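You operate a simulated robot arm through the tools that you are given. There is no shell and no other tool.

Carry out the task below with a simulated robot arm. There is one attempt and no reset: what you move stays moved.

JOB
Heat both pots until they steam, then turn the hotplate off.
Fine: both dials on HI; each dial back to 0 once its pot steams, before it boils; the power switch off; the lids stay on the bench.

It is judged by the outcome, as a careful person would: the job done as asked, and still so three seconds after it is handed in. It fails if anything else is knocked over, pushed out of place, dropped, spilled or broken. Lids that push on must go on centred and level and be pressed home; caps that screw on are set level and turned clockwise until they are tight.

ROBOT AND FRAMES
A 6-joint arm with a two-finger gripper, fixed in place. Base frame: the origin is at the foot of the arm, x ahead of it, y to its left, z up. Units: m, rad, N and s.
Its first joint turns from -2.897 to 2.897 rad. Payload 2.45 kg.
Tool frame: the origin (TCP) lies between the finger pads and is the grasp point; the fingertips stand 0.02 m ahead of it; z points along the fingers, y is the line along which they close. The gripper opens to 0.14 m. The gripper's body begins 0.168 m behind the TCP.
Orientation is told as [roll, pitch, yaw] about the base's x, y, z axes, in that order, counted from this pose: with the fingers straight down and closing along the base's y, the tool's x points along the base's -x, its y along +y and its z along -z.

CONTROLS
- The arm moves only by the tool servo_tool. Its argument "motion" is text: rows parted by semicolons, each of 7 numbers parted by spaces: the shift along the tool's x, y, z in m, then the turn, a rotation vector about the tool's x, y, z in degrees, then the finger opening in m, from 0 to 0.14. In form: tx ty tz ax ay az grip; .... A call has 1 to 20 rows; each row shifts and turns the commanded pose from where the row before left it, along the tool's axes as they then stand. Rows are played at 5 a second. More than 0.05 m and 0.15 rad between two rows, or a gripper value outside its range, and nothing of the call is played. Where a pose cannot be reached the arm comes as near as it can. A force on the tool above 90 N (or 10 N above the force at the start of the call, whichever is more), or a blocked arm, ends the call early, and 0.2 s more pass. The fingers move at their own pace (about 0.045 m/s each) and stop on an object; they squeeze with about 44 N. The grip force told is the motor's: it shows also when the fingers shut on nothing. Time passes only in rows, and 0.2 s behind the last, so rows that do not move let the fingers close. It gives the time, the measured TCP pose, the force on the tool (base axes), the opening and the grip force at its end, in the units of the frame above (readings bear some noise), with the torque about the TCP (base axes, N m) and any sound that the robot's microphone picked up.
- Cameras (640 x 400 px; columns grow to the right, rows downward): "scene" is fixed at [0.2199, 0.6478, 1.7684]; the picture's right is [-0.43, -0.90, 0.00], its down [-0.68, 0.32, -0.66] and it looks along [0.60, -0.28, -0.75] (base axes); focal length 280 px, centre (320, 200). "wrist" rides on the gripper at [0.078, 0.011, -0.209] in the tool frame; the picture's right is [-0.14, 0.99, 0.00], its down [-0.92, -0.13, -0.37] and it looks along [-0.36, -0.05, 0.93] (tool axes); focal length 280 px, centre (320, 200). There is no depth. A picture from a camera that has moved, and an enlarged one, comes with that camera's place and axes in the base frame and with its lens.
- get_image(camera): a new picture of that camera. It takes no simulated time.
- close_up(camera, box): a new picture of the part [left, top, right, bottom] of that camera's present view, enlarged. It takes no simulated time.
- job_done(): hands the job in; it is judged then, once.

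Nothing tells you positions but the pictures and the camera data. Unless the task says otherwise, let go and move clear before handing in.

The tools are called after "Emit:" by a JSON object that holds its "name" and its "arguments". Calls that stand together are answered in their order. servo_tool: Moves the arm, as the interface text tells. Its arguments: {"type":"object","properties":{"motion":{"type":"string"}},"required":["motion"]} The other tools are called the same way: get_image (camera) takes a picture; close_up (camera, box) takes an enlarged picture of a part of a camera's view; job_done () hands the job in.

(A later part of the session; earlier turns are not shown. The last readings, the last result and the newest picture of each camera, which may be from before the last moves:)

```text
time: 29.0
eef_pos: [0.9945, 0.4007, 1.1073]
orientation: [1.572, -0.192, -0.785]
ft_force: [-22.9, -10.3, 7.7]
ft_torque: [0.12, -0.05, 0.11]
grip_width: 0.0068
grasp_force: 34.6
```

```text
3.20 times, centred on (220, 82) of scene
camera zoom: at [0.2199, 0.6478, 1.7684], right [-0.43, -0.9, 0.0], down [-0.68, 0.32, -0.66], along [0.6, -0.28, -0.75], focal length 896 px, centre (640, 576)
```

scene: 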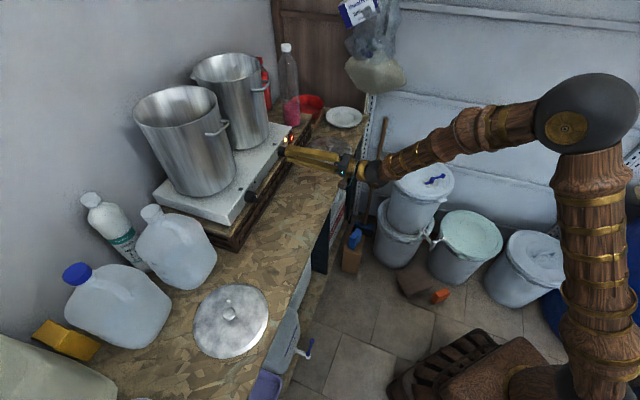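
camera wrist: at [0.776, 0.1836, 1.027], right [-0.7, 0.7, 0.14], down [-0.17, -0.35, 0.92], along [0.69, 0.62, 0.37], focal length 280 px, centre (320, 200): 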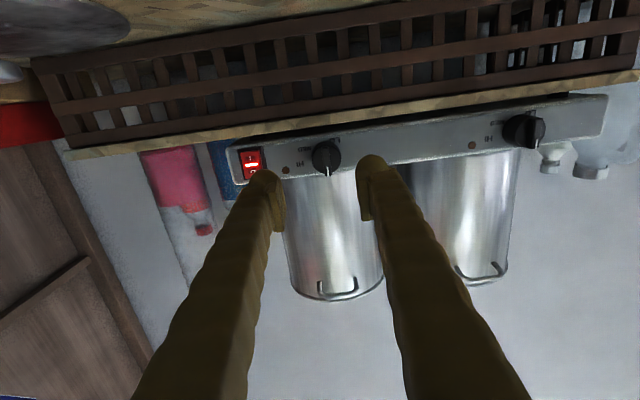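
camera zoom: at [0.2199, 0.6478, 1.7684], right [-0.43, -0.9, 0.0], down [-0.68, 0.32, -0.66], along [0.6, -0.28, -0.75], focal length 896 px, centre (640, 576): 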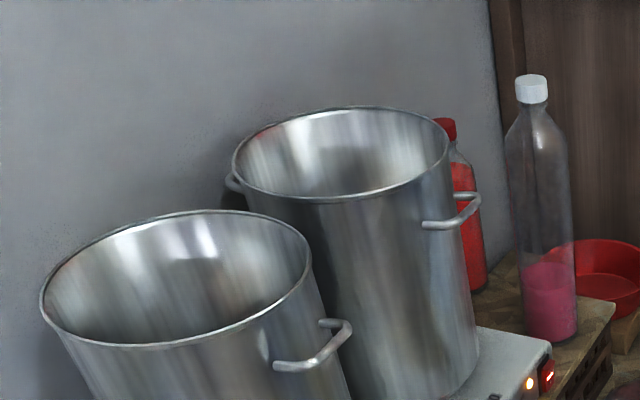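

There is a modest side load on the knob, so I'll ease the tool by about 1 mm and keep waiting.

Emit:
{"name": "servo_tool", "arguments": {"motion": "0.001 0.0007 -0.001 0 0 0 0; 0 0 0 0 0 0 0; 0 0 0 0 0 0 0; 0 0 0 0 0 0 0; 0 0 0 0 0 0 0; 0 0 0 0 0 0 0; 0 0 0 0 0 0 0; 0 0 0 0 0 0 0; 0 0 0 0 0 0 0; 0 0 0 0 0 0 0; 0 0 0 0 0 0 0; 0 0 0 0 0 0 0; 0 0 0 0 0 0 0; 0 0 0 0 0 0 0; 0 0 0 0 0 0 0"}}

Emit:
{"name": "close_up", "arguments": {"camera": "scene", "box": [120, 20, 320, 145]}}

```text
time: 32.2
eef_pos: [0.9934, 0.4006, 1.1084]
orientation: [1.571, -0.193, -0.785]
ft_force: [-3.1, -36.4, -11.5]
ft_torque: [-0.14, 0.16, -0.37]
grip_width: 0.0062
grasp_force: 34.6
```

```text
3.20 times, centred on (220, 82) of scene
camera zoom: at [0.2199, 0.6478, 1.7684], right [-0.43, -0.9, 0.0], down [-0.68, 0.32, -0.66], along [0.6, -0.28, -0.75], focal length 896 px, centre (640, 576)
```

zoom: 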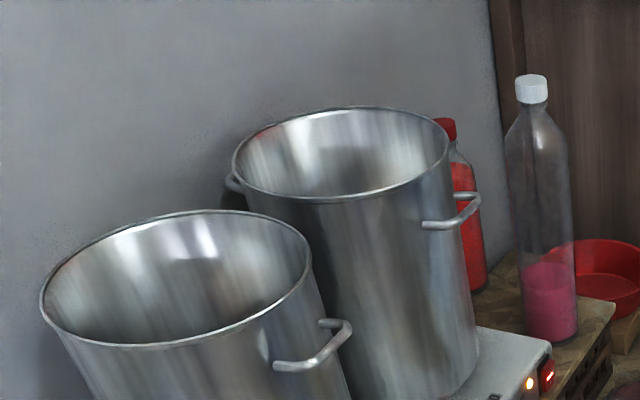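

The fingers are being wedged off the tapered ridge. I'll let go, back away a few centimetres and check that the dial stays on HI.

Emit:
{"name": "servo_tool", "arguments": {"motion": "0 0 0 0 0 0 0.02; 0 0 0 0 0 0 0.04; 0 0 -0.015 0 0 0 0.05; 0 0 -0.03 0 0 0 0.05; 0 0 -0.03 0 0 0 0.05"}}

Emit:
{"name": "get_image", "arguments": {"camera": "wrist"}}

Emit:
{"name": "close_up", "arguments": {"camera": "wrist", "box": [240, 110, 400, 210]}}

Emit:
{"name": "close_up", "arguments": {"camera": "scene", "box": [264, 132, 304, 157]}}

Emit:
{"name": "close_up", "arguments": {"camera": "scene", "box": [120, 20, 320, 145]}}

```text
time: 33.4
eef_pos: [0.9401, 0.3482, 1.1094]
orientation: [1.574, -0.191, -0.787]
ft_force: [0.5, -0.3, -0.4]
ft_torque: [0.02, -0.02, -0.02]
grip_width: 0.05
grasp_force: 0.1
```

```text
taken
camera wrist: at [0.7384, 0.2543, 1.1039], right [-0.04, 0.04, 1.0], down [0.4, -0.92, 0.05], along [0.92, 0.4, 0.02], focal length 280 px, centre (320, 200)
```

wrist: 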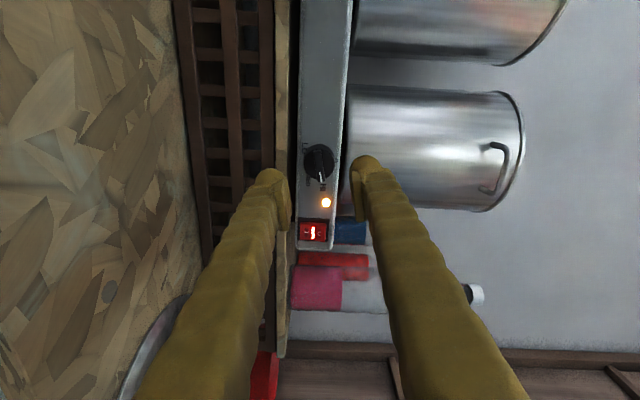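

```text
4.00 times, centred on (320, 160) of wrist
camera zoom: at [0.7384, 0.2543, 1.1039], right [-0.04, 0.04, 1.0], down [0.4, -0.92, 0.05], along [0.92, 0.4, 0.02], focal length 1122 px, centre (320, 360)
```

zoom: 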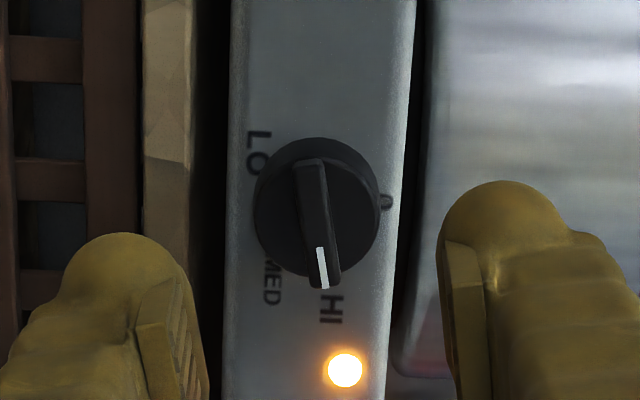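

```text
16.00 times, centred on (284, 144) of scene
camera zoom: at [0.2199, 0.6478, 1.7684], right [-0.43, -0.9, 0.0], down [-0.68, 0.32, -0.66], along [0.6, -0.28, -0.75], focal length 4481 px, centre (896, 1088)
```

zoom: 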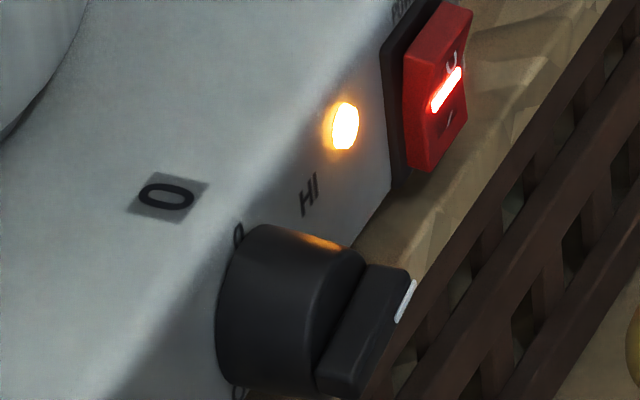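

```text
3.20 times, centred on (220, 82) of scene
camera zoom: at [0.2199, 0.6478, 1.7684], right [-0.43, -0.9, 0.0], down [-0.68, 0.32, -0.66], along [0.6, -0.28, -0.75], focal length 896 px, centre (640, 576)
```

zoom: 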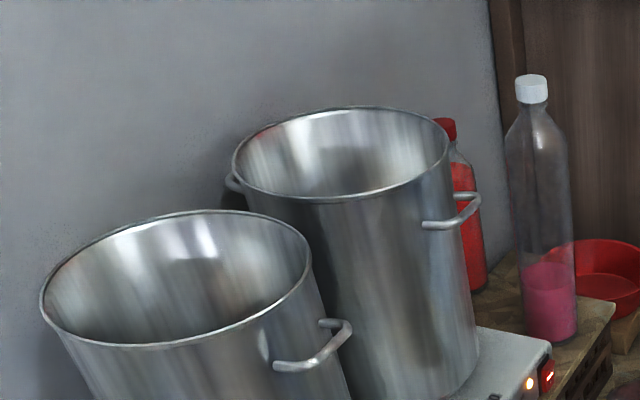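

The dial's pointer sits on HI, the lamp is lit, and it stays put when released. I'll hold this standoff, ready to grip again, and watch for steam.

Emit:
{"name": "servo_tool", "arguments": {"motion": "0 0 0 0 0 0 0.05; 0 0 0 0 0 0 0.05; 0 0 0 0 0 0 0.05; 0 0 0 0 0 0 0.05; 0 0 0 0 0 0 0.05; 0 0 0 0 0 0 0.05; 0 0 0 0 0 0 0.05; 0 0 0 0 0 0 0.05; 0 0 0 0 0 0 0.05; 0 0 0 0 0 0 0.05; 0 0 0 0 0 0 0.05; 0 0 0 0 0 0 0.05; 0 0 0 0 0 0 0.05; 0 0 0 0 0 0 0.05; 0 0 0 0 0 0 0.05; 0 0 0 0 0 0 0.05; 0 0 0 0 0 0 0.05; 0 0 0 0 0 0 0.05; 0 0 0 0 0 0 0.05; 0 0 0 0 0 0 0.05"}}

Emit:
{"name": "close_up", "arguments": {"camera": "scene", "box": [120, 0, 320, 125]}}

```text
time: 37.6
eef_pos: [0.9412, 0.3488, 1.1091]
orientation: [1.572, -0.191, -0.786]
ft_force: [0.5, -0.5, 0.0]
ft_torque: [-0.01, 0.0, 0.01]
grip_width: 0.05
grasp_force: 0.0
```

```text
3.20 times, centred on (220, 62) of scene
camera zoom: at [0.2199, 0.6478, 1.7684], right [-0.43, -0.9, 0.0], down [-0.68, 0.32, -0.66], along [0.6, -0.28, -0.75], focal length 896 px, centre (640, 640)
```

zoom: 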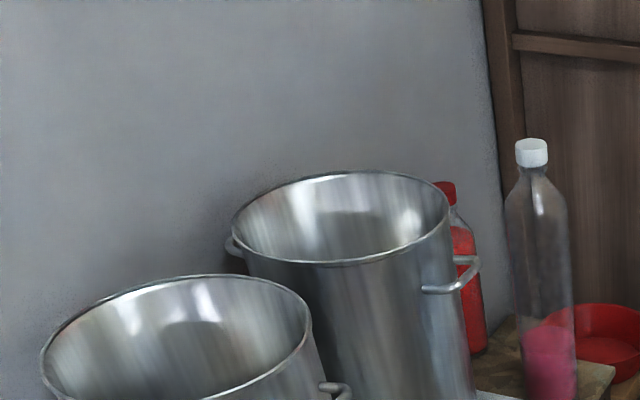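

No steam yet. I'll move the open fingers around the ridge without touching it, so I can turn it off quickly, and keep waiting.

Emit:
{"name": "servo_tool", "arguments": {"motion": "-0.0007 -0.0005 0.025 0 0 0 0.05; 0 0 0.025 0 0 0 0.05; 0 0 0.015 0 0 0 0.05; 0 0 0.009 0 0 0 0.05; 0 0 0 0 0 0 0.05; 0 0 0 0 0 0 0.05; 0 0 0 0 0 0 0.05; 0 0 0 0 0 0 0.05; 0 0 0 0 0 0 0.05; 0 0 0 0 0 0 0.05; 0 0 0 0 0 0 0.05; 0 0 0 0 0 0 0.05; 0 0 0 0 0 0 0.05; 0 0 0 0 0 0 0.05; 0 0 0 0 0 0 0.05; 0 0 0 0 0 0 0.05; 0 0 0 0 0 0 0.05; 0 0 0 0 0 0 0.05; 0 0 0 0 0 0 0.05; 0 0 0 0 0 0 0.05"}}

Emit:
{"name": "close_up", "arguments": {"camera": "scene", "box": [120, 0, 320, 125]}}

Emit:
{"name": "close_up", "arguments": {"camera": "wrist", "box": [240, 110, 400, 210]}}

```text
time: 41.8
eef_pos: [0.9937, 0.3996, 1.1092]
orientation: [1.573, -0.193, -0.783]
ft_force: [0.2, 0.0, -0.3]
ft_torque: [0.0, 0.0, -0.01]
grip_width: 0.0502
grasp_force: 0.0
```

```text
3.20 times, centred on (220, 62) of scene
camera zoom: at [0.2199, 0.6478, 1.7684], right [-0.43, -0.9, 0.0], down [-0.68, 0.32, -0.66], along [0.6, -0.28, -0.75], focal length 896 px, centre (640, 640)
```

zoom: 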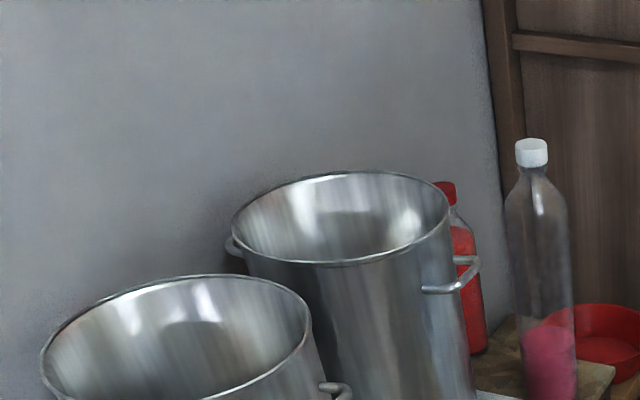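

```text
4.00 times, centred on (320, 160) of wrist
camera zoom: at [0.791, 0.3059, 1.1035], right [-0.04, 0.04, 1.0], down [0.4, -0.92, 0.05], along [0.92, 0.4, 0.02], focal length 1122 px, centre (320, 360)
```

zoom: 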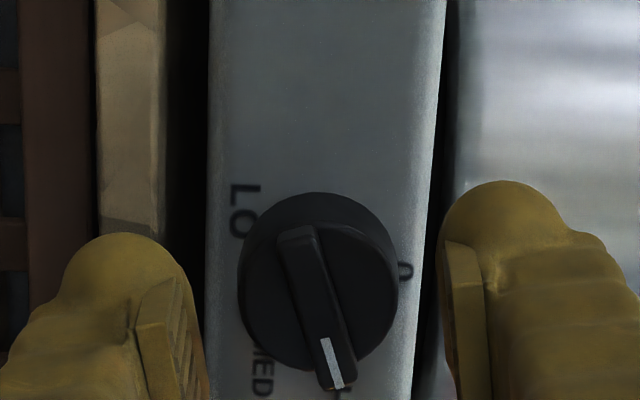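

Emit:
{"name": "servo_tool", "arguments": {"motion": "0 0 0 0 0 0 0.05; 0 0 0 0 0 0 0.05; 0 0 0 0 0 0 0.05; 0 0 0 0 0 0 0.05; 0 0 0 0 0 0 0.05; 0 0 0 0 0 0 0.05; 0 0 0 0 0 0 0.05; 0 0 0 0 0 0 0.05; 0 0 0 0 0 0 0.05; 0 0 0 0 0 0 0.05; 0 0 0 0 0 0 0.05; 0 0 0 0 0 0 0.05; 0 0 0 0 0 0 0.05; 0 0 0 0 0 0 0.05; 0 0 0 0 0 0 0.05; 0 0 0 0 0 0 0.05; 0 0 0 0 0 0 0.05; 0 0 0 0 0 0 0.05; 0 0 0 0 0 0 0.05; 0 0 0 0 0 0 0.05"}}

Emit:
{"name": "close_up", "arguments": {"camera": "scene", "box": [120, 0, 320, 125]}}

```text
time: 46.0
eef_pos: [0.9934, 0.4, 1.1077]
orientation: [1.573, -0.192, -0.786]
ft_force: [-0.2, -0.2, -1.2]
ft_torque: [-0.02, 0.02, 0.0]
grip_width: 0.0499
grasp_force: 0.0
```

```text
3.20 times, centred on (220, 62) of scene
camera zoom: at [0.2199, 0.6478, 1.7684], right [-0.43, -0.9, 0.0], down [-0.68, 0.32, -0.66], along [0.6, -0.28, -0.75], focal length 896 px, centre (640, 640)
```

zoom: 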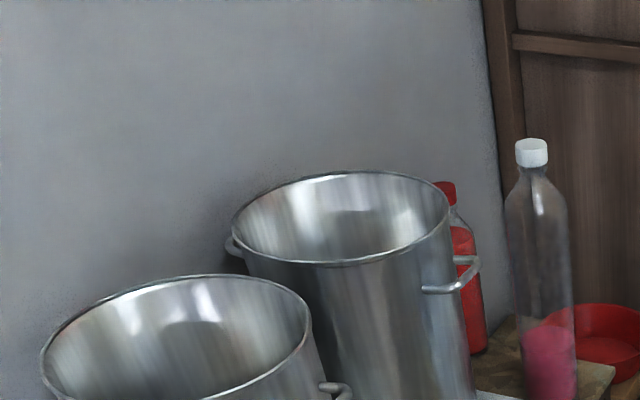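

Emit:
{"name": "servo_tool", "arguments": {"motion": "0 0 0 0 0 0 0.05; 0 0 0 0 0 0 0.05; 0 0 0 0 0 0 0.05; 0 0 0 0 0 0 0.05; 0 0 0 0 0 0 0.05; 0 0 0 0 0 0 0.05; 0 0 0 0 0 0 0.05; 0 0 0 0 0 0 0.05; 0 0 0 0 0 0 0.05; 0 0 0 0 0 0 0.05; 0 0 0 0 0 0 0.05; 0 0 0 0 0 0 0.05; 0 0 0 0 0 0 0.05; 0 0 0 0 0 0 0.05; 0 0 0 0 0 0 0.05; 0 0 0 0 0 0 0.05; 0 0 0 0 0 0 0.05; 0 0 0 0 0 0 0.05; 0 0 0 0 0 0 0.05; 0 0 0 0 0 0 0.05"}}

Emit:
{"name": "close_up", "arguments": {"camera": "scene", "box": [120, 0, 320, 125]}}

```text
time: 50.2
eef_pos: [0.9936, 0.3981, 1.1078]
orientation: [1.573, -0.191, -0.786]
ft_force: [0.1, 0.6, -0.1]
ft_torque: [0.03, 0.01, -0.01]
grip_width: 0.0502
grasp_force: 0.0
```

```text
3.20 times, centred on (220, 62) of scene
camera zoom: at [0.2199, 0.6478, 1.7684], right [-0.43, -0.9, 0.0], down [-0.68, 0.32, -0.66], along [0.6, -0.28, -0.75], focal length 896 px, centre (640, 640)
```

zoom: 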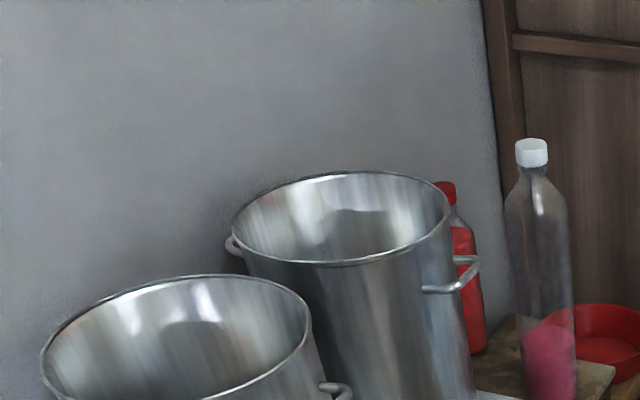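

Emit:
{"name": "servo_tool", "arguments": {"motion": "0 0 0 0 0 0 0.05; 0 0 0 0 0 0 0.05; 0 0 0 0 0 0 0.05; 0 0 0 0 0 0 0.05; 0 0 0 0 0 0 0.05; 0 0 0 0 0 0 0.05; 0 0 0 0 0 0 0.05; 0 0 0 0 0 0 0.05; 0 0 0 0 0 0 0.05; 0 0 0 0 0 0 0.05; 0 0 0 0 0 0 0.05; 0 0 0 0 0 0 0.05; 0 0 0 0 0 0 0.05; 0 0 0 0 0 0 0.05; 0 0 0 0 0 0 0.05; 0 0 0 0 0 0 0.05; 0 0 0 0 0 0 0.05; 0 0 0 0 0 0 0.05; 0 0 0 0 0 0 0.05; 0 0 0 0 0 0 0.05"}}

Emit:
{"name": "close_up", "arguments": {"camera": "scene", "box": [120, 0, 320, 125]}}

```text
time: 54.4
eef_pos: [0.9931, 0.3995, 1.1085]
orientation: [1.574, -0.192, -0.784]
ft_force: [1.0, 0.3, 0.6]
ft_torque: [0.0, 0.01, 0.0]
grip_width: 0.0501
grasp_force: 0.1
```

```text
3.20 times, centred on (220, 62) of scene
camera zoom: at [0.2199, 0.6478, 1.7684], right [-0.43, -0.9, 0.0], down [-0.68, 0.32, -0.66], along [0.6, -0.28, -0.75], focal length 896 px, centre (640, 640)
```

zoom: 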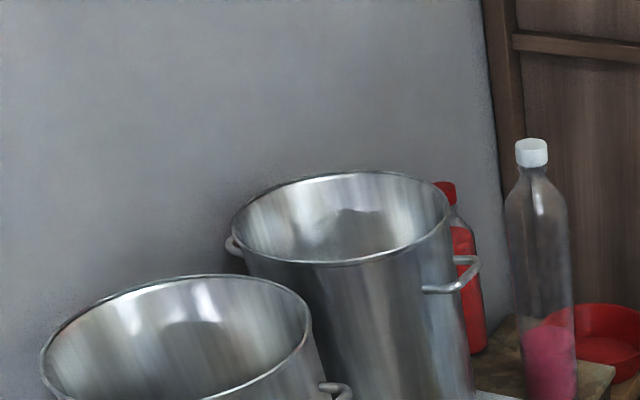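

Emit:
{"name": "close_up", "arguments": {"camera": "scene", "box": [180, 40, 276, 100]}}

Emit:
{"name": "get_image", "arguments": {"camera": "scene"}}

```text
6.67 times, centred on (228, 70) of scene
camera zoom: at [0.2199, 0.6478, 1.7684], right [-0.43, -0.9, 0.0], down [-0.68, 0.32, -0.66], along [0.6, -0.28, -0.75], focal length 1867 px, centre (933, 1067)
```

zoom: 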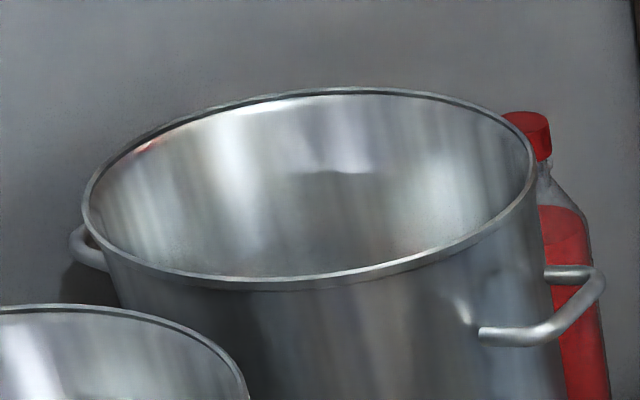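

```text
taken
```

scene: 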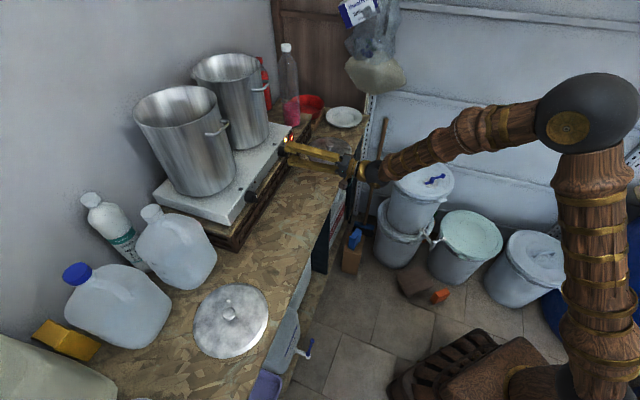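

Emit:
{"name": "servo_tool", "arguments": {"motion": "0 0 0 0 0 0 0.05; 0 0 0 0 0 0 0.05; 0 0 0 0 0 0 0.05; 0 0 0 0 0 0 0.05; 0 0 0 0 0 0 0.05; 0 0 0 0 0 0 0.05; 0 0 0 0 0 0 0.05; 0 0 0 0 0 0 0.05; 0 0 0 0 0 0 0.05; 0 0 0 0 0 0 0.05"}}

Emit:
{"name": "close_up", "arguments": {"camera": "scene", "box": [180, 40, 276, 100]}}

Emit:
{"name": "close_up", "arguments": {"camera": "scene", "box": [120, 0, 320, 125]}}

```text
time: 56.6
eef_pos: [0.9937, 0.4005, 1.1097]
orientation: [1.574, -0.191, -0.785]
ft_force: [0.0, 0.8, -0.2]
ft_torque: [0.01, -0.04, 0.03]
grip_width: 0.05
grasp_force: 0.1
```

```text
6.67 times, centred on (228, 70) of scene
camera zoom: at [0.2199, 0.6478, 1.7684], right [-0.43, -0.9, 0.0], down [-0.68, 0.32, -0.66], along [0.6, -0.28, -0.75], focal length 1867 px, centre (933, 1067)
```

zoom: 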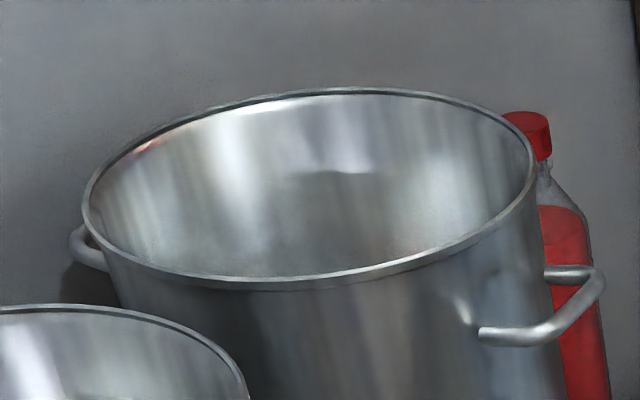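

```text
3.20 times, centred on (220, 62) of scene
camera zoom: at [0.2199, 0.6478, 1.7684], right [-0.43, -0.9, 0.0], down [-0.68, 0.32, -0.66], along [0.6, -0.28, -0.75], focal length 896 px, centre (640, 640)
```

zoom: 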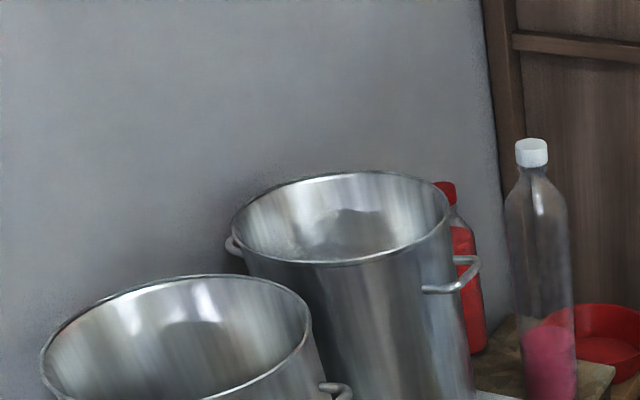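

The far pot's inside is getting faintly hazier. I'll go on in short steps.

Emit:
{"name": "servo_tool", "arguments": {"motion": "0 0 0 0 0 0 0.05; 0 0 0 0 0 0 0.05; 0 0 0 0 0 0 0.05; 0 0 0 0 0 0 0.05; 0 0 0 0 0 0 0.05; 0 0 0 0 0 0 0.05; 0 0 0 0 0 0 0.05; 0 0 0 0 0 0 0.05; 0 0 0 0 0 0 0.05; 0 0 0 0 0 0 0.05"}}

Emit:
{"name": "close_up", "arguments": {"camera": "scene", "box": [180, 40, 276, 100]}}

Emit:
{"name": "close_up", "arguments": {"camera": "scene", "box": [120, 0, 320, 125]}}

```text
time: 58.8
eef_pos: [0.9922, 0.4006, 1.1088]
orientation: [1.573, -0.192, -0.786]
ft_force: [0.4, -0.7, 0.7]
ft_torque: [0.0, -0.01, 0.02]
grip_width: 0.05
grasp_force: 0.1
```

```text
6.67 times, centred on (228, 70) of scene
camera zoom: at [0.2199, 0.6478, 1.7684], right [-0.43, -0.9, 0.0], down [-0.68, 0.32, -0.66], along [0.6, -0.28, -0.75], focal length 1867 px, centre (933, 1067)
```

zoom: 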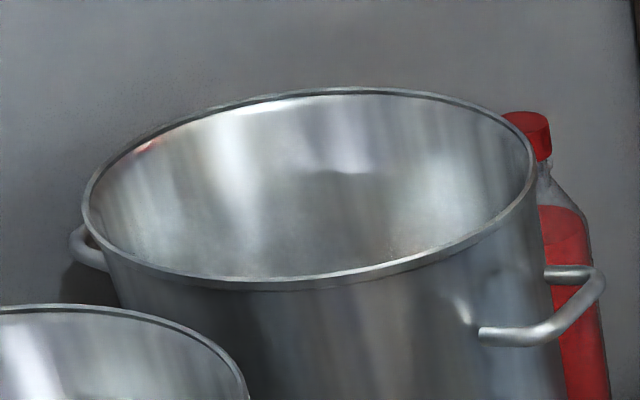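

```text
3.20 times, centred on (220, 62) of scene
camera zoom: at [0.2199, 0.6478, 1.7684], right [-0.43, -0.9, 0.0], down [-0.68, 0.32, -0.66], along [0.6, -0.28, -0.75], focal length 896 px, centre (640, 640)
```

zoom: 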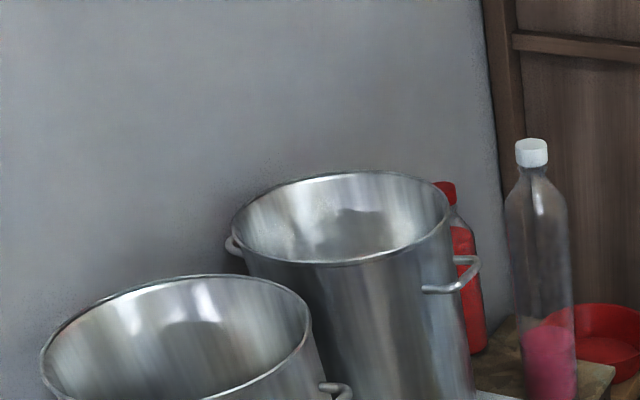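

Emit:
{"name": "servo_tool", "arguments": {"motion": "0 0 0 0 0 0 0.05; 0 0 0 0 0 0 0.05; 0 0 0 0 0 0 0.05; 0 0 0 0 0 0 0.05; 0 0 0 0 0 0 0.05; 0 0 0 0 0 0 0.05; 0 0 0 0 0 0 0.05; 0 0 0 0 0 0 0.05; 0 0 0 0 0 0 0.05; 0 0 0 0 0 0 0.05"}}

Emit:
{"name": "close_up", "arguments": {"camera": "scene", "box": [180, 40, 276, 100]}}

Emit:
{"name": "close_up", "arguments": {"camera": "scene", "box": [120, 0, 320, 125]}}

```text
time: 61.0
eef_pos: [0.9929, 0.3989, 1.1091]
orientation: [1.573, -0.193, -0.785]
ft_force: [1.0, 0.0, 0.5]
ft_torque: [0.0, -0.02, -0.02]
grip_width: 0.0501
grasp_force: 0.1
```

```text
6.67 times, centred on (228, 70) of scene
camera zoom: at [0.2199, 0.6478, 1.7684], right [-0.43, -0.9, 0.0], down [-0.68, 0.32, -0.66], along [0.6, -0.28, -0.75], focal length 1867 px, centre (933, 1067)
```

zoom: 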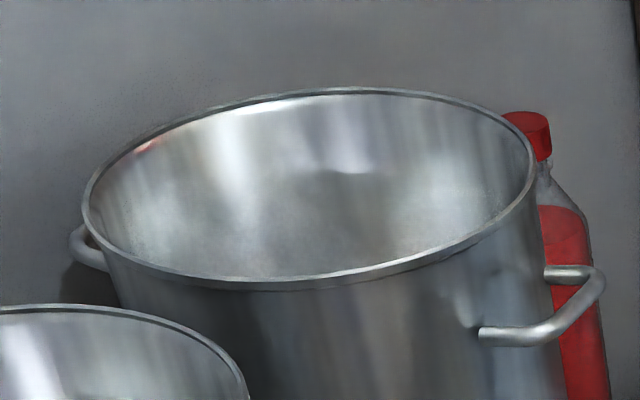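

```text
3.20 times, centred on (220, 62) of scene
camera zoom: at [0.2199, 0.6478, 1.7684], right [-0.43, -0.9, 0.0], down [-0.68, 0.32, -0.66], along [0.6, -0.28, -0.75], focal length 896 px, centre (640, 640)
```

zoom: 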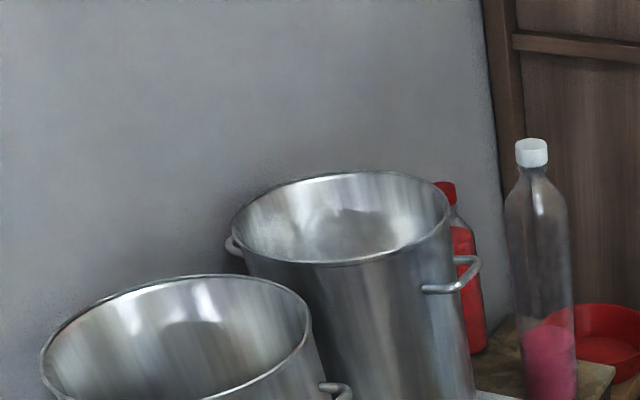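

Emit:
{"name": "servo_tool", "arguments": {"motion": "0 0 0 0 0 0 0.05; 0 0 0 0 0 0 0.05; 0 0 0 0 0 0 0.05; 0 0 0 0 0 0 0.05; 0 0 0 0 0 0 0.05; 0 0 0 0 0 0 0.05; 0 0 0 0 0 0 0.05"}}

Emit:
{"name": "close_up", "arguments": {"camera": "scene", "box": [180, 40, 276, 100]}}

Emit:
{"name": "close_up", "arguments": {"camera": "scene", "box": [120, 0, 320, 125]}}

```text
time: 62.6
eef_pos: [0.9941, 0.399, 1.1088]
orientation: [1.572, -0.191, -0.785]
ft_force: [0.2, -0.6, -0.6]
ft_torque: [0.0, 0.02, 0.01]
grip_width: 0.05
grasp_force: 0.0
```

```text
6.67 times, centred on (228, 70) of scene
camera zoom: at [0.2199, 0.6478, 1.7684], right [-0.43, -0.9, 0.0], down [-0.68, 0.32, -0.66], along [0.6, -0.28, -0.75], focal length 1867 px, centre (933, 1067)
```

zoom: 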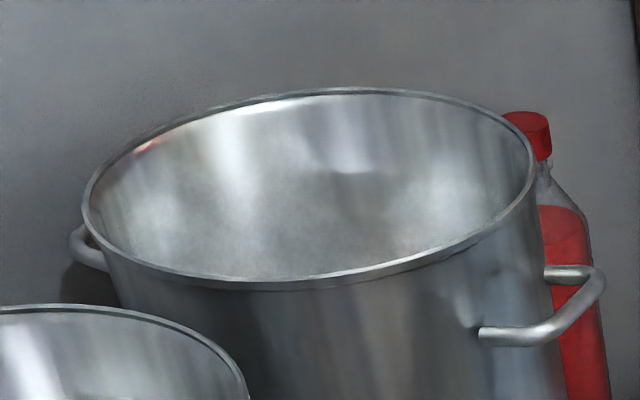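

```text
3.20 times, centred on (220, 62) of scene
camera zoom: at [0.2199, 0.6478, 1.7684], right [-0.43, -0.9, 0.0], down [-0.68, 0.32, -0.66], along [0.6, -0.28, -0.75], focal length 896 px, centre (640, 640)
```

zoom: 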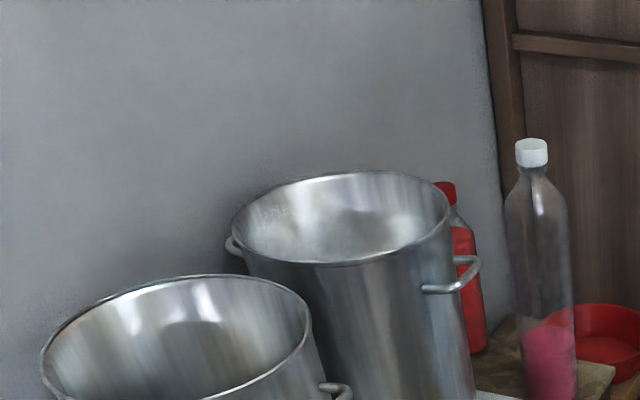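

Emit:
{"name": "servo_tool", "arguments": {"motion": "0 0 0 0 0 0 0.05; 0 0 0 0 0 0 0.05; 0 0 0 0 0 0 0.05; 0 0 0 0 0 0 0.05; 0 0 0 0 0 0 0.05; 0 0 0 0 0 0 0.05; 0 0 0 0 0 0 0.05; 0 0 0 0 0 0 0.05"}}

Emit:
{"name": "close_up", "arguments": {"camera": "scene", "box": [180, 40, 276, 100]}}

Emit:
{"name": "close_up", "arguments": {"camera": "scene", "box": [120, 0, 320, 125]}}

```text
time: 64.4
eef_pos: [0.9926, 0.3998, 1.1102]
orientation: [1.573, -0.192, -0.784]
ft_force: [0.2, 0.4, 0.5]
ft_torque: [0.0, 0.02, 0.0]
grip_width: 0.0498
grasp_force: 0.0
```

```text
6.67 times, centred on (228, 70) of scene
camera zoom: at [0.2199, 0.6478, 1.7684], right [-0.43, -0.9, 0.0], down [-0.68, 0.32, -0.66], along [0.6, -0.28, -0.75], focal length 1867 px, centre (933, 1067)
```

zoom: 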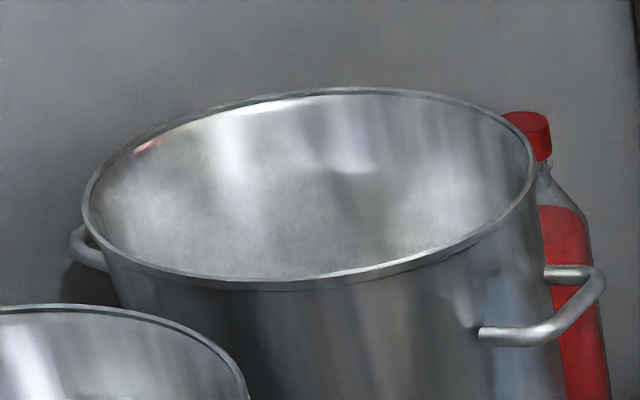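

```text
3.20 times, centred on (220, 62) of scene
camera zoom: at [0.2199, 0.6478, 1.7684], right [-0.43, -0.9, 0.0], down [-0.68, 0.32, -0.66], along [0.6, -0.28, -0.75], focal length 896 px, centre (640, 640)
```

zoom: 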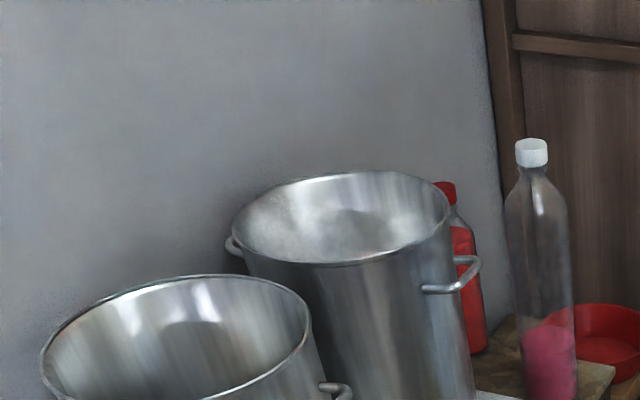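

Emit:
{"name": "servo_tool", "arguments": {"motion": "0 0 0 0 0 0 0.05; 0 0 0 0 0 0 0.05; 0 0 0 0 0 0 0.05; 0 0 0 0 0 0 0.05; 0 0 0 0 0 0 0.05; 0 0 0 0 0 0 0.05; 0 0 0 0 0 0 0.05; 0 0 0 0 0 0 0.05"}}

Emit:
{"name": "close_up", "arguments": {"camera": "scene", "box": [180, 40, 276, 100]}}

Emit:
{"name": "get_image", "arguments": {"camera": "scene"}}

```text
time: 66.2
eef_pos: [0.9937, 0.3996, 1.1075]
orientation: [1.573, -0.19, -0.785]
ft_force: [0.0, 0.0, 0.0]
ft_torque: [0.01, 0.01, -0.03]
grip_width: 0.0503
grasp_force: 0.0
```

```text
6.67 times, centred on (228, 70) of scene
camera zoom: at [0.2199, 0.6478, 1.7684], right [-0.43, -0.9, 0.0], down [-0.68, 0.32, -0.66], along [0.6, -0.28, -0.75], focal length 1867 px, centre (933, 1067)
```

zoom: 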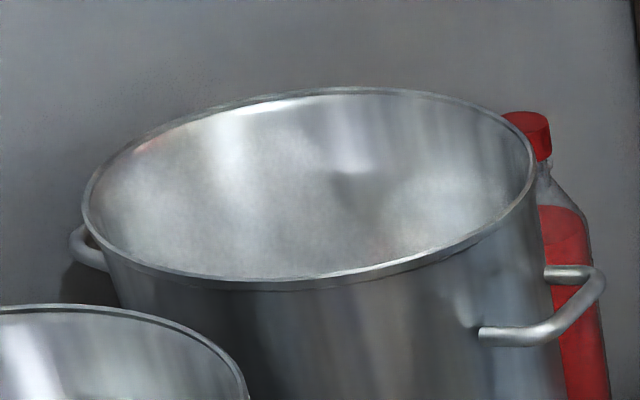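

```text
taken
```

scene: 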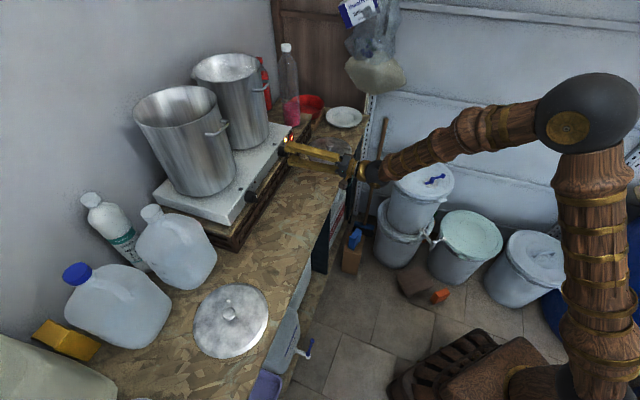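

Steam is now clearly visible in the far pot. I'll grip the ridge and turn the far dial back to 0.

Emit:
{"name": "servo_tool", "arguments": {"motion": "0 0 0 0 0 0 0.02; 0 0 0 0 0 0 0; 0 0 0 0 0 0 0; 0 0 0 0 0 0 0; 0 0 0 0 0 -7.9 0; 0 0 0 0 0 -7.9 0; 0 0 0 0 0 -7.9 0; 0 0 0 0 0 -7.9 0; 0 0 0 0 0 -7.9 0; 0 0 0 0 0 -7.9 0; 0 0 0 0 0 -7.9 0; 0 0 0 0 0 -7.9 0; 0 0 0 0 0 -7.9 0; 0 0 0 0 0 -7.9 0; 0 0 0 0 0 0 0"}}

Emit:
{"name": "close_up", "arguments": {"camera": "wrist", "box": [240, 110, 400, 210]}}

Emit:
{"name": "close_up", "arguments": {"camera": "scene", "box": [250, 120, 330, 170]}}

Emit:
{"name": "close_up", "arguments": {"camera": "scene", "box": [180, 40, 276, 100]}}

```text
time: 69.4
eef_pos: [0.9938, 0.3987, 1.1066]
orientation: [-2.203, -1.57, 2.989]
ft_force: [-31.7, -30.0, -4.6]
ft_torque: [0.03, 0.16, 0.03]
grip_width: 0.0059
grasp_force: 32.8
```

```text
4.00 times, centred on (320, 160) of wrist
camera zoom: at [0.8389, 0.2575, 1.0293], right [-0.7, 0.7, 0.14], down [-0.17, -0.35, 0.92], along [0.69, 0.62, 0.37], focal length 1122 px, centre (320, 360)
```

zoom: 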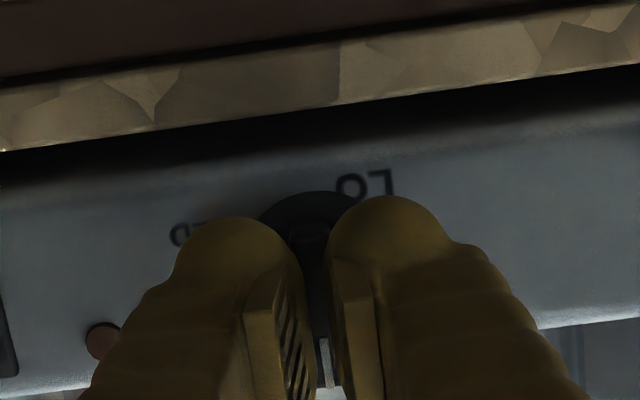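

```text
8.00 times, centred on (290, 145) of scene
camera zoom: at [0.2199, 0.6478, 1.7684], right [-0.43, -0.9, 0.0], down [-0.68, 0.32, -0.66], along [0.6, -0.28, -0.75], focal length 2240 px, centre (560, 640)
```

zoom: 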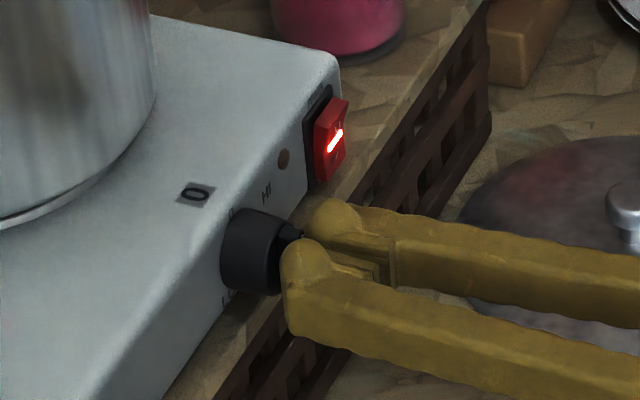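

```text
6.67 times, centred on (228, 70) of scene
camera zoom: at [0.2199, 0.6478, 1.7684], right [-0.43, -0.9, 0.0], down [-0.68, 0.32, -0.66], along [0.6, -0.28, -0.75], focal length 1867 px, centre (933, 1067)
```

zoom: 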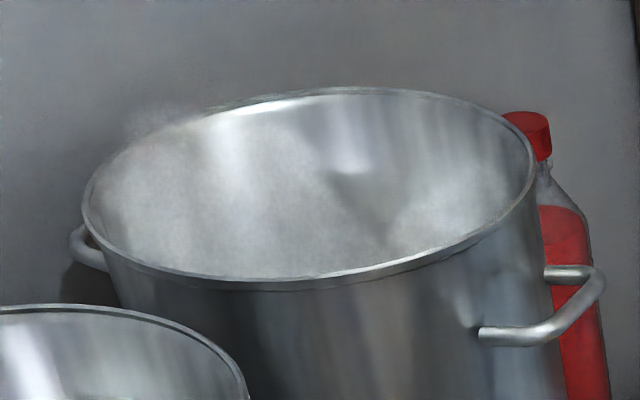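

The lamp is out, and steam is curling over the far pot's rim. I'll release, back off and verify that the pointer is at 0.

Emit:
{"name": "servo_tool", "arguments": {"motion": "0 0 0 0 0 0 0.02; 0 0 0 0 0 0 0.05; 0 0 -0.015 0 0 0 0.05; 0 0 -0.03 0 0 0 0.05; 0 0 -0.03 0 0 0 0.05; 0 0 0 0 0 0 0.05"}}

Emit:
{"name": "close_up", "arguments": {"camera": "wrist", "box": [240, 110, 400, 210]}}

Emit:
{"name": "close_up", "arguments": {"camera": "scene", "box": [264, 132, 304, 157]}}

Emit:
{"name": "close_up", "arguments": {"camera": "scene", "box": [120, 0, 320, 125]}}

```text
time: 70.8
eef_pos: [0.9392, 0.3474, 1.1069]
orientation: [-2.913, -1.57, -2.583]
ft_force: [0.8, -0.6, 1.1]
ft_torque: [-0.01, -0.01, -0.03]
grip_width: 0.05
grasp_force: 0.0
```

```text
4.00 times, centred on (320, 160) of wrist
camera zoom: at [0.7857, 0.2047, 1.0292], right [-0.7, 0.7, 0.14], down [-0.17, -0.35, 0.92], along [0.69, 0.62, 0.37], focal length 1122 px, centre (320, 360)
```

zoom: 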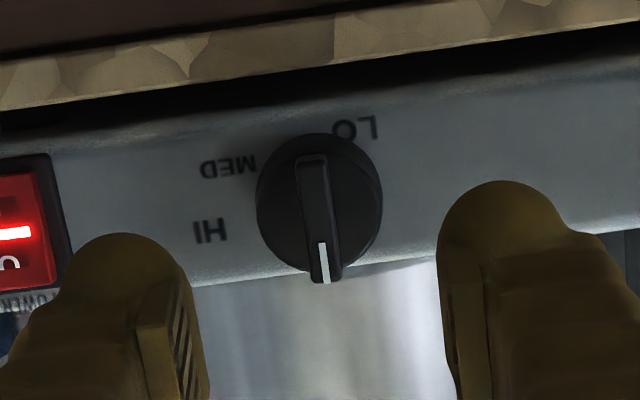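

```text
16.00 times, centred on (284, 144) of scene
camera zoom: at [0.2199, 0.6478, 1.7684], right [-0.43, -0.9, 0.0], down [-0.68, 0.32, -0.66], along [0.6, -0.28, -0.75], focal length 4481 px, centre (896, 1088)
```

zoom: 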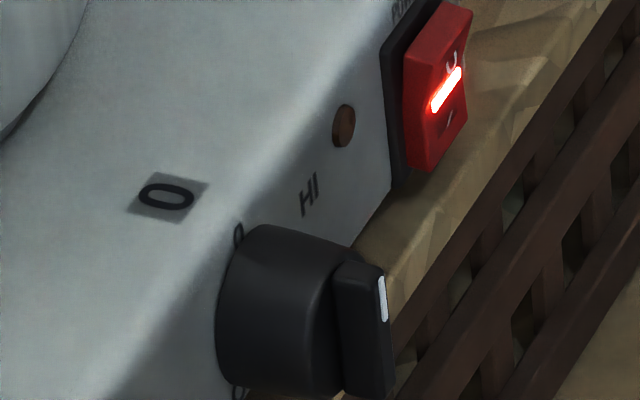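

```text
3.20 times, centred on (220, 62) of scene
camera zoom: at [0.2199, 0.6478, 1.7684], right [-0.43, -0.9, 0.0], down [-0.68, 0.32, -0.66], along [0.6, -0.28, -0.75], focal length 896 px, centre (640, 640)
```

zoom: 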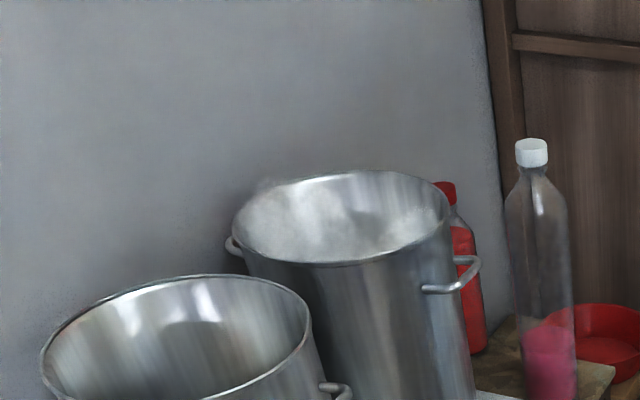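

The far dial is back exactly at 0 and its pot is still steaming. Now I'll slide along the panel to the near dial.

Emit:
{"name": "servo_tool", "arguments": {"motion": "0 0.0397 0 0 0 0 0.05; 0 0.0397 0 0 0 0 0.05; 0 0.0397 0 0 0 0 0.05; 0 0.0397 0 0 0 0 0.05; 0 0.0397 0 0 0 0 0.05; 0 0.0397 0 0 0 0 0.05; 0 0 0 0 0 0 0.05"}}

Emit:
{"name": "close_up", "arguments": {"camera": "wrist", "box": [240, 110, 400, 210]}}

Emit:
{"name": "close_up", "arguments": {"camera": "scene", "box": [230, 160, 310, 210]}}

Emit:
{"name": "close_up", "arguments": {"camera": "scene", "box": [120, 0, 320, 125]}}

```text
time: 72.4
eef_pos: [0.7717, 0.5151, 1.107]
orientation: [-2.627, -1.568, -2.872]
ft_force: [-0.8, -0.1, -0.7]
ft_torque: [-0.03, 0.02, -0.03]
grip_width: 0.0501
grasp_force: 0.1
```

```text
4.00 times, centred on (320, 160) of wrist
camera zoom: at [0.6179, 0.374, 1.0292], right [-0.7, 0.7, 0.14], down [-0.17, -0.35, 0.92], along [0.69, 0.62, 0.37], focal length 1122 px, centre (320, 360)
```

zoom: 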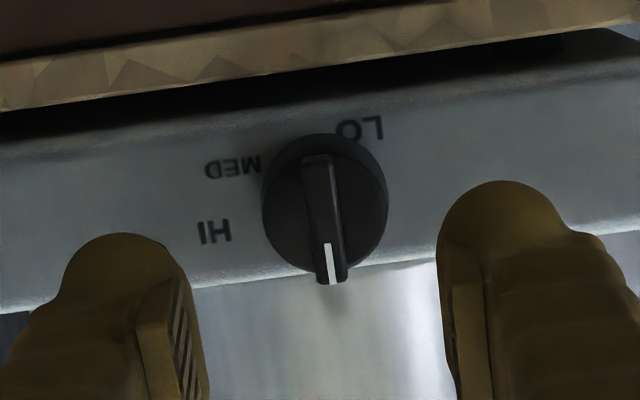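

```text
8.00 times, centred on (270, 185) of scene
camera zoom: at [0.2199, 0.6478, 1.7684], right [-0.43, -0.9, 0.0], down [-0.68, 0.32, -0.66], along [0.6, -0.28, -0.75], focal length 2240 px, centre (720, 320)
```

zoom: 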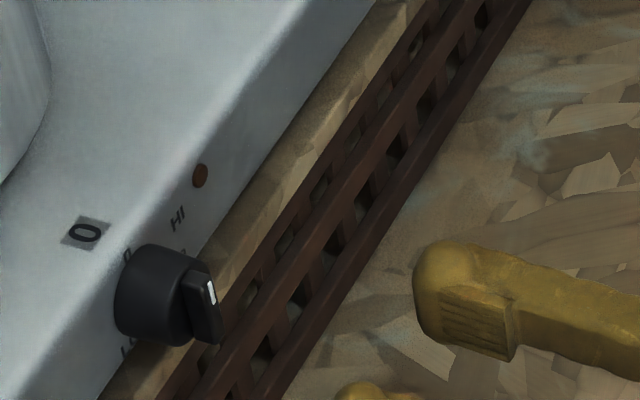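

```text
3.20 times, centred on (220, 62) of scene
camera zoom: at [0.2199, 0.6478, 1.7684], right [-0.43, -0.9, 0.0], down [-0.68, 0.32, -0.66], along [0.6, -0.28, -0.75], focal length 896 px, centre (640, 640)
```

zoom: 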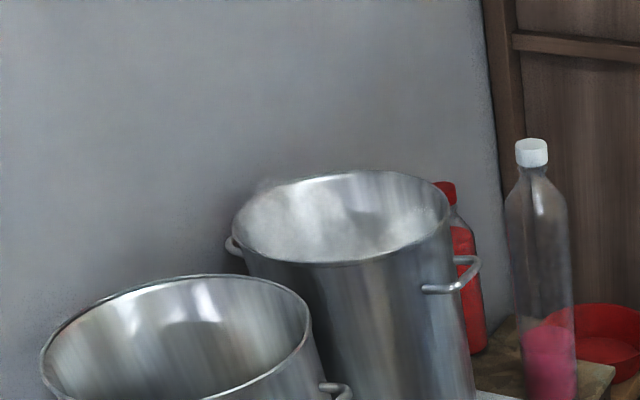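

Centred within about 1 mm on the near dial. I'll advance around its ridge and check for contact before closing.

Emit:
{"name": "servo_tool", "arguments": {"motion": "-0.001 0.001 0.03 0 0 0 0.05; 0 0 0.03 0 0 0 0.05; 0 0 0.012 0 0 0 0.05; 0 0 0.0065 0 0 0 0.05; 0 0 0 0 0 0 0.05"}}

Emit:
{"name": "close_up", "arguments": {"camera": "wrist", "box": [240, 110, 400, 210]}}

Emit:
{"name": "close_up", "arguments": {"camera": "scene", "box": [220, 165, 300, 215]}}

```text
time: 73.6
eef_pos: [0.8268, 0.5715, 1.11]
orientation: [-2.952, -1.57, -2.543]
ft_force: [-1.4, 0.0, 0.1]
ft_torque: [-0.04, 0.0, 0.01]
grip_width: 0.05
grasp_force: 0.0
```

```text
4.00 times, centred on (320, 160) of wrist
camera zoom: at [0.6725, 0.4297, 1.0308], right [-0.7, 0.7, 0.14], down [-0.17, -0.35, 0.92], along [0.69, 0.62, 0.37], focal length 1122 px, centre (320, 360)
```

zoom: 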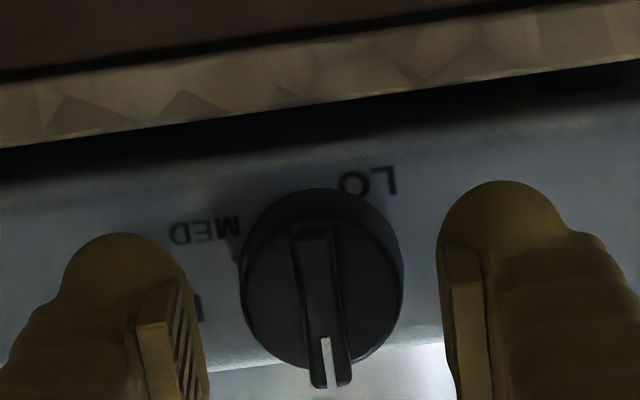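

```text
8.00 times, centred on (260, 190) of scene
camera zoom: at [0.2199, 0.6478, 1.7684], right [-0.43, -0.9, 0.0], down [-0.68, 0.32, -0.66], along [0.6, -0.28, -0.75], focal length 2240 px, centre (800, 280)
```

zoom: 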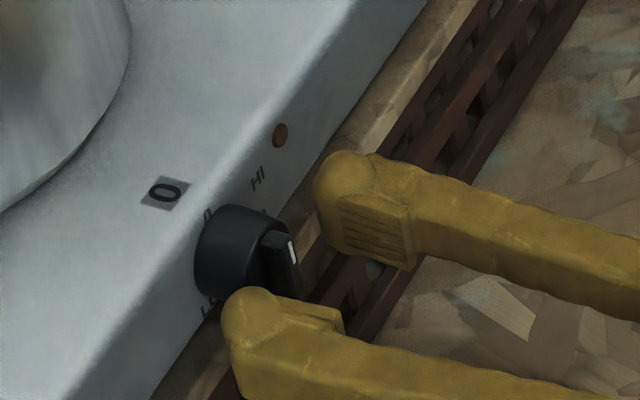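

Aligned. I'll close on the ridge and turn 79° clockwise to HI.

Emit:
{"name": "servo_tool", "arguments": {"motion": "0 0 0 0 0 0 0.02; 0 0 0 0 0 0 0; 0 0 0 0 0 0 0; 0 0 0 0 0 0 0; 0 0 0 0 0 7.9 0; 0 0 0 0 0 7.9 0; 0 0 0 0 0 7.9 0; 0 0 0 0 0 7.9 0; 0 0 0 0 0 7.9 0; 0 0 0 0 0 7.9 0; 0 0 0 0 0 7.9 0; 0 0 0 0 0 7.9 0; 0 0 0 0 0 7.9 0; 0 0 0 0 0 7.9 0; 0 0 0 0 0 0 0"}}

Emit:
{"name": "close_up", "arguments": {"camera": "wrist", "box": [240, 110, 400, 210]}}

Emit:
{"name": "close_up", "arguments": {"camera": "scene", "box": [220, 165, 300, 215]}}

Emit:
{"name": "close_up", "arguments": {"camera": "scene", "box": [120, 0, 320, 125]}}

```text
time: 76.8
eef_pos: [0.8275, 0.5703, 1.109]
orientation: [1.568, -0.191, -0.786]
ft_force: [17.2, -1.6, -4.6]
ft_torque: [-0.06, -0.01, -0.21]
grip_width: 0.0079
grasp_force: 35.1
```

```text
4.00 times, centred on (320, 160) of wrist
camera zoom: at [0.6248, 0.477, 1.1037], right [-0.04, 0.04, 1.0], down [0.4, -0.92, 0.05], along [0.92, 0.4, 0.02], focal length 1122 px, centre (320, 360)
```

zoom: 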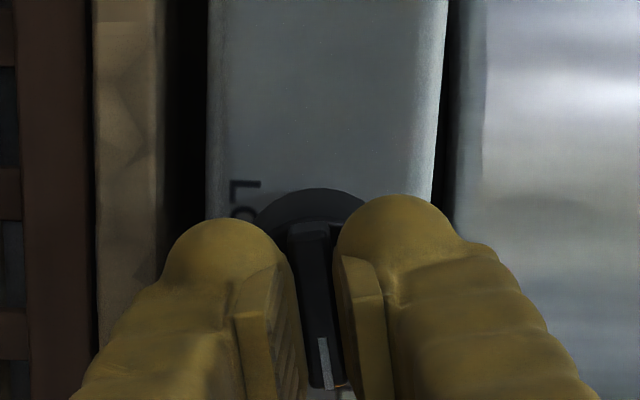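

```text
8.00 times, centred on (260, 190) of scene
camera zoom: at [0.2199, 0.6478, 1.7684], right [-0.43, -0.9, 0.0], down [-0.68, 0.32, -0.66], along [0.6, -0.28, -0.75], focal length 2240 px, centre (800, 280)
```

zoom: 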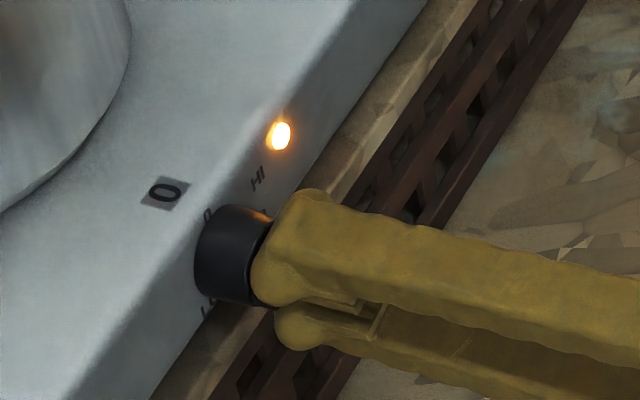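

```text
3.20 times, centred on (220, 62) of scene
camera zoom: at [0.2199, 0.6478, 1.7684], right [-0.43, -0.9, 0.0], down [-0.68, 0.32, -0.66], along [0.6, -0.28, -0.75], focal length 896 px, centre (640, 640)
```

zoom: 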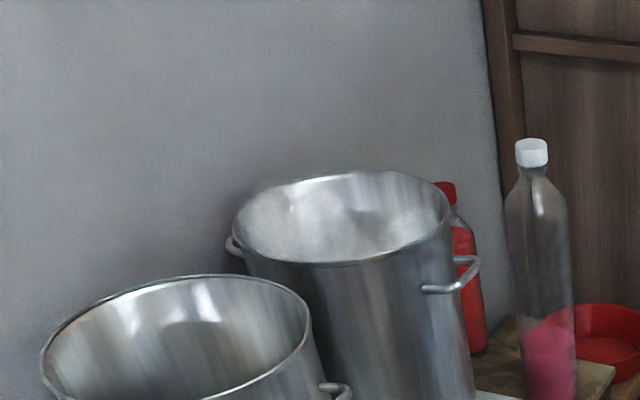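

The near lamp is lit. I'll open the fingers without moving away and check the pointer, then wait.

Emit:
{"name": "servo_tool", "arguments": {"motion": "0 0 0 0 0 0 0.02; 0 0 0 0 0 0 0.05; 0 0 0 0 0 0 0.05; 0 0 0 0 0 0 0.05; 0 0 0 0 0 0 0.05; 0 0 0 0 0 0 0.05; 0 0 0 0 0 0 0.05; 0 0 0 0 0 0 0.05; 0 0 0 0 0 0 0.05; 0 0 0 0 0 0 0.05; 0 0 0 0 0 0 0.05; 0 0 0 0 0 0 0.05; 0 0 0 0 0 0 0.05; 0 0 0 0 0 0 0.05; 0 0 0 0 0 0 0.05; 0 0 0 0 0 0 0.05; 0 0 0 0 0 0 0.05; 0 0 0 0 0 0 0.05; 0 0 0 0 0 0 0.05; 0 0 0 0 0 0 0.05"}}

Emit:
{"name": "close_up", "arguments": {"camera": "wrist", "box": [240, 110, 400, 210]}}

Emit:
{"name": "close_up", "arguments": {"camera": "scene", "box": [120, 40, 280, 140]}}

```text
time: 81.0
eef_pos: [0.8271, 0.5707, 1.1093]
orientation: [1.573, -0.192, -0.785]
ft_force: [-0.3, -0.5, -0.4]
ft_torque: [0.0, 0.0, -0.01]
grip_width: 0.0497
grasp_force: 0.0
```

```text
4.00 times, centred on (320, 160) of wrist
camera zoom: at [0.6245, 0.4772, 1.104], right [-0.04, 0.04, 1.0], down [0.4, -0.92, 0.05], along [0.92, 0.4, 0.02], focal length 1122 px, centre (320, 360)
```

zoom: 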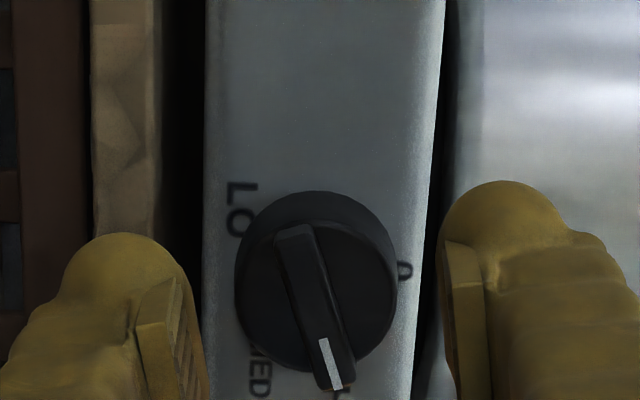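

```text
4.00 times, centred on (200, 90) of scene
camera zoom: at [0.2199, 0.6478, 1.7684], right [-0.43, -0.9, 0.0], down [-0.68, 0.32, -0.66], along [0.6, -0.28, -0.75], focal length 1120 px, centre (800, 640)
```

zoom: 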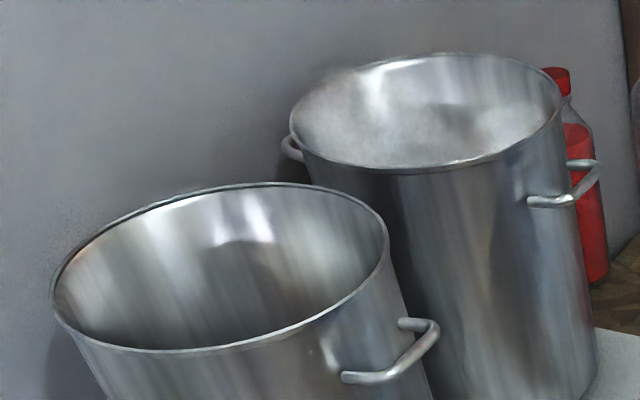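

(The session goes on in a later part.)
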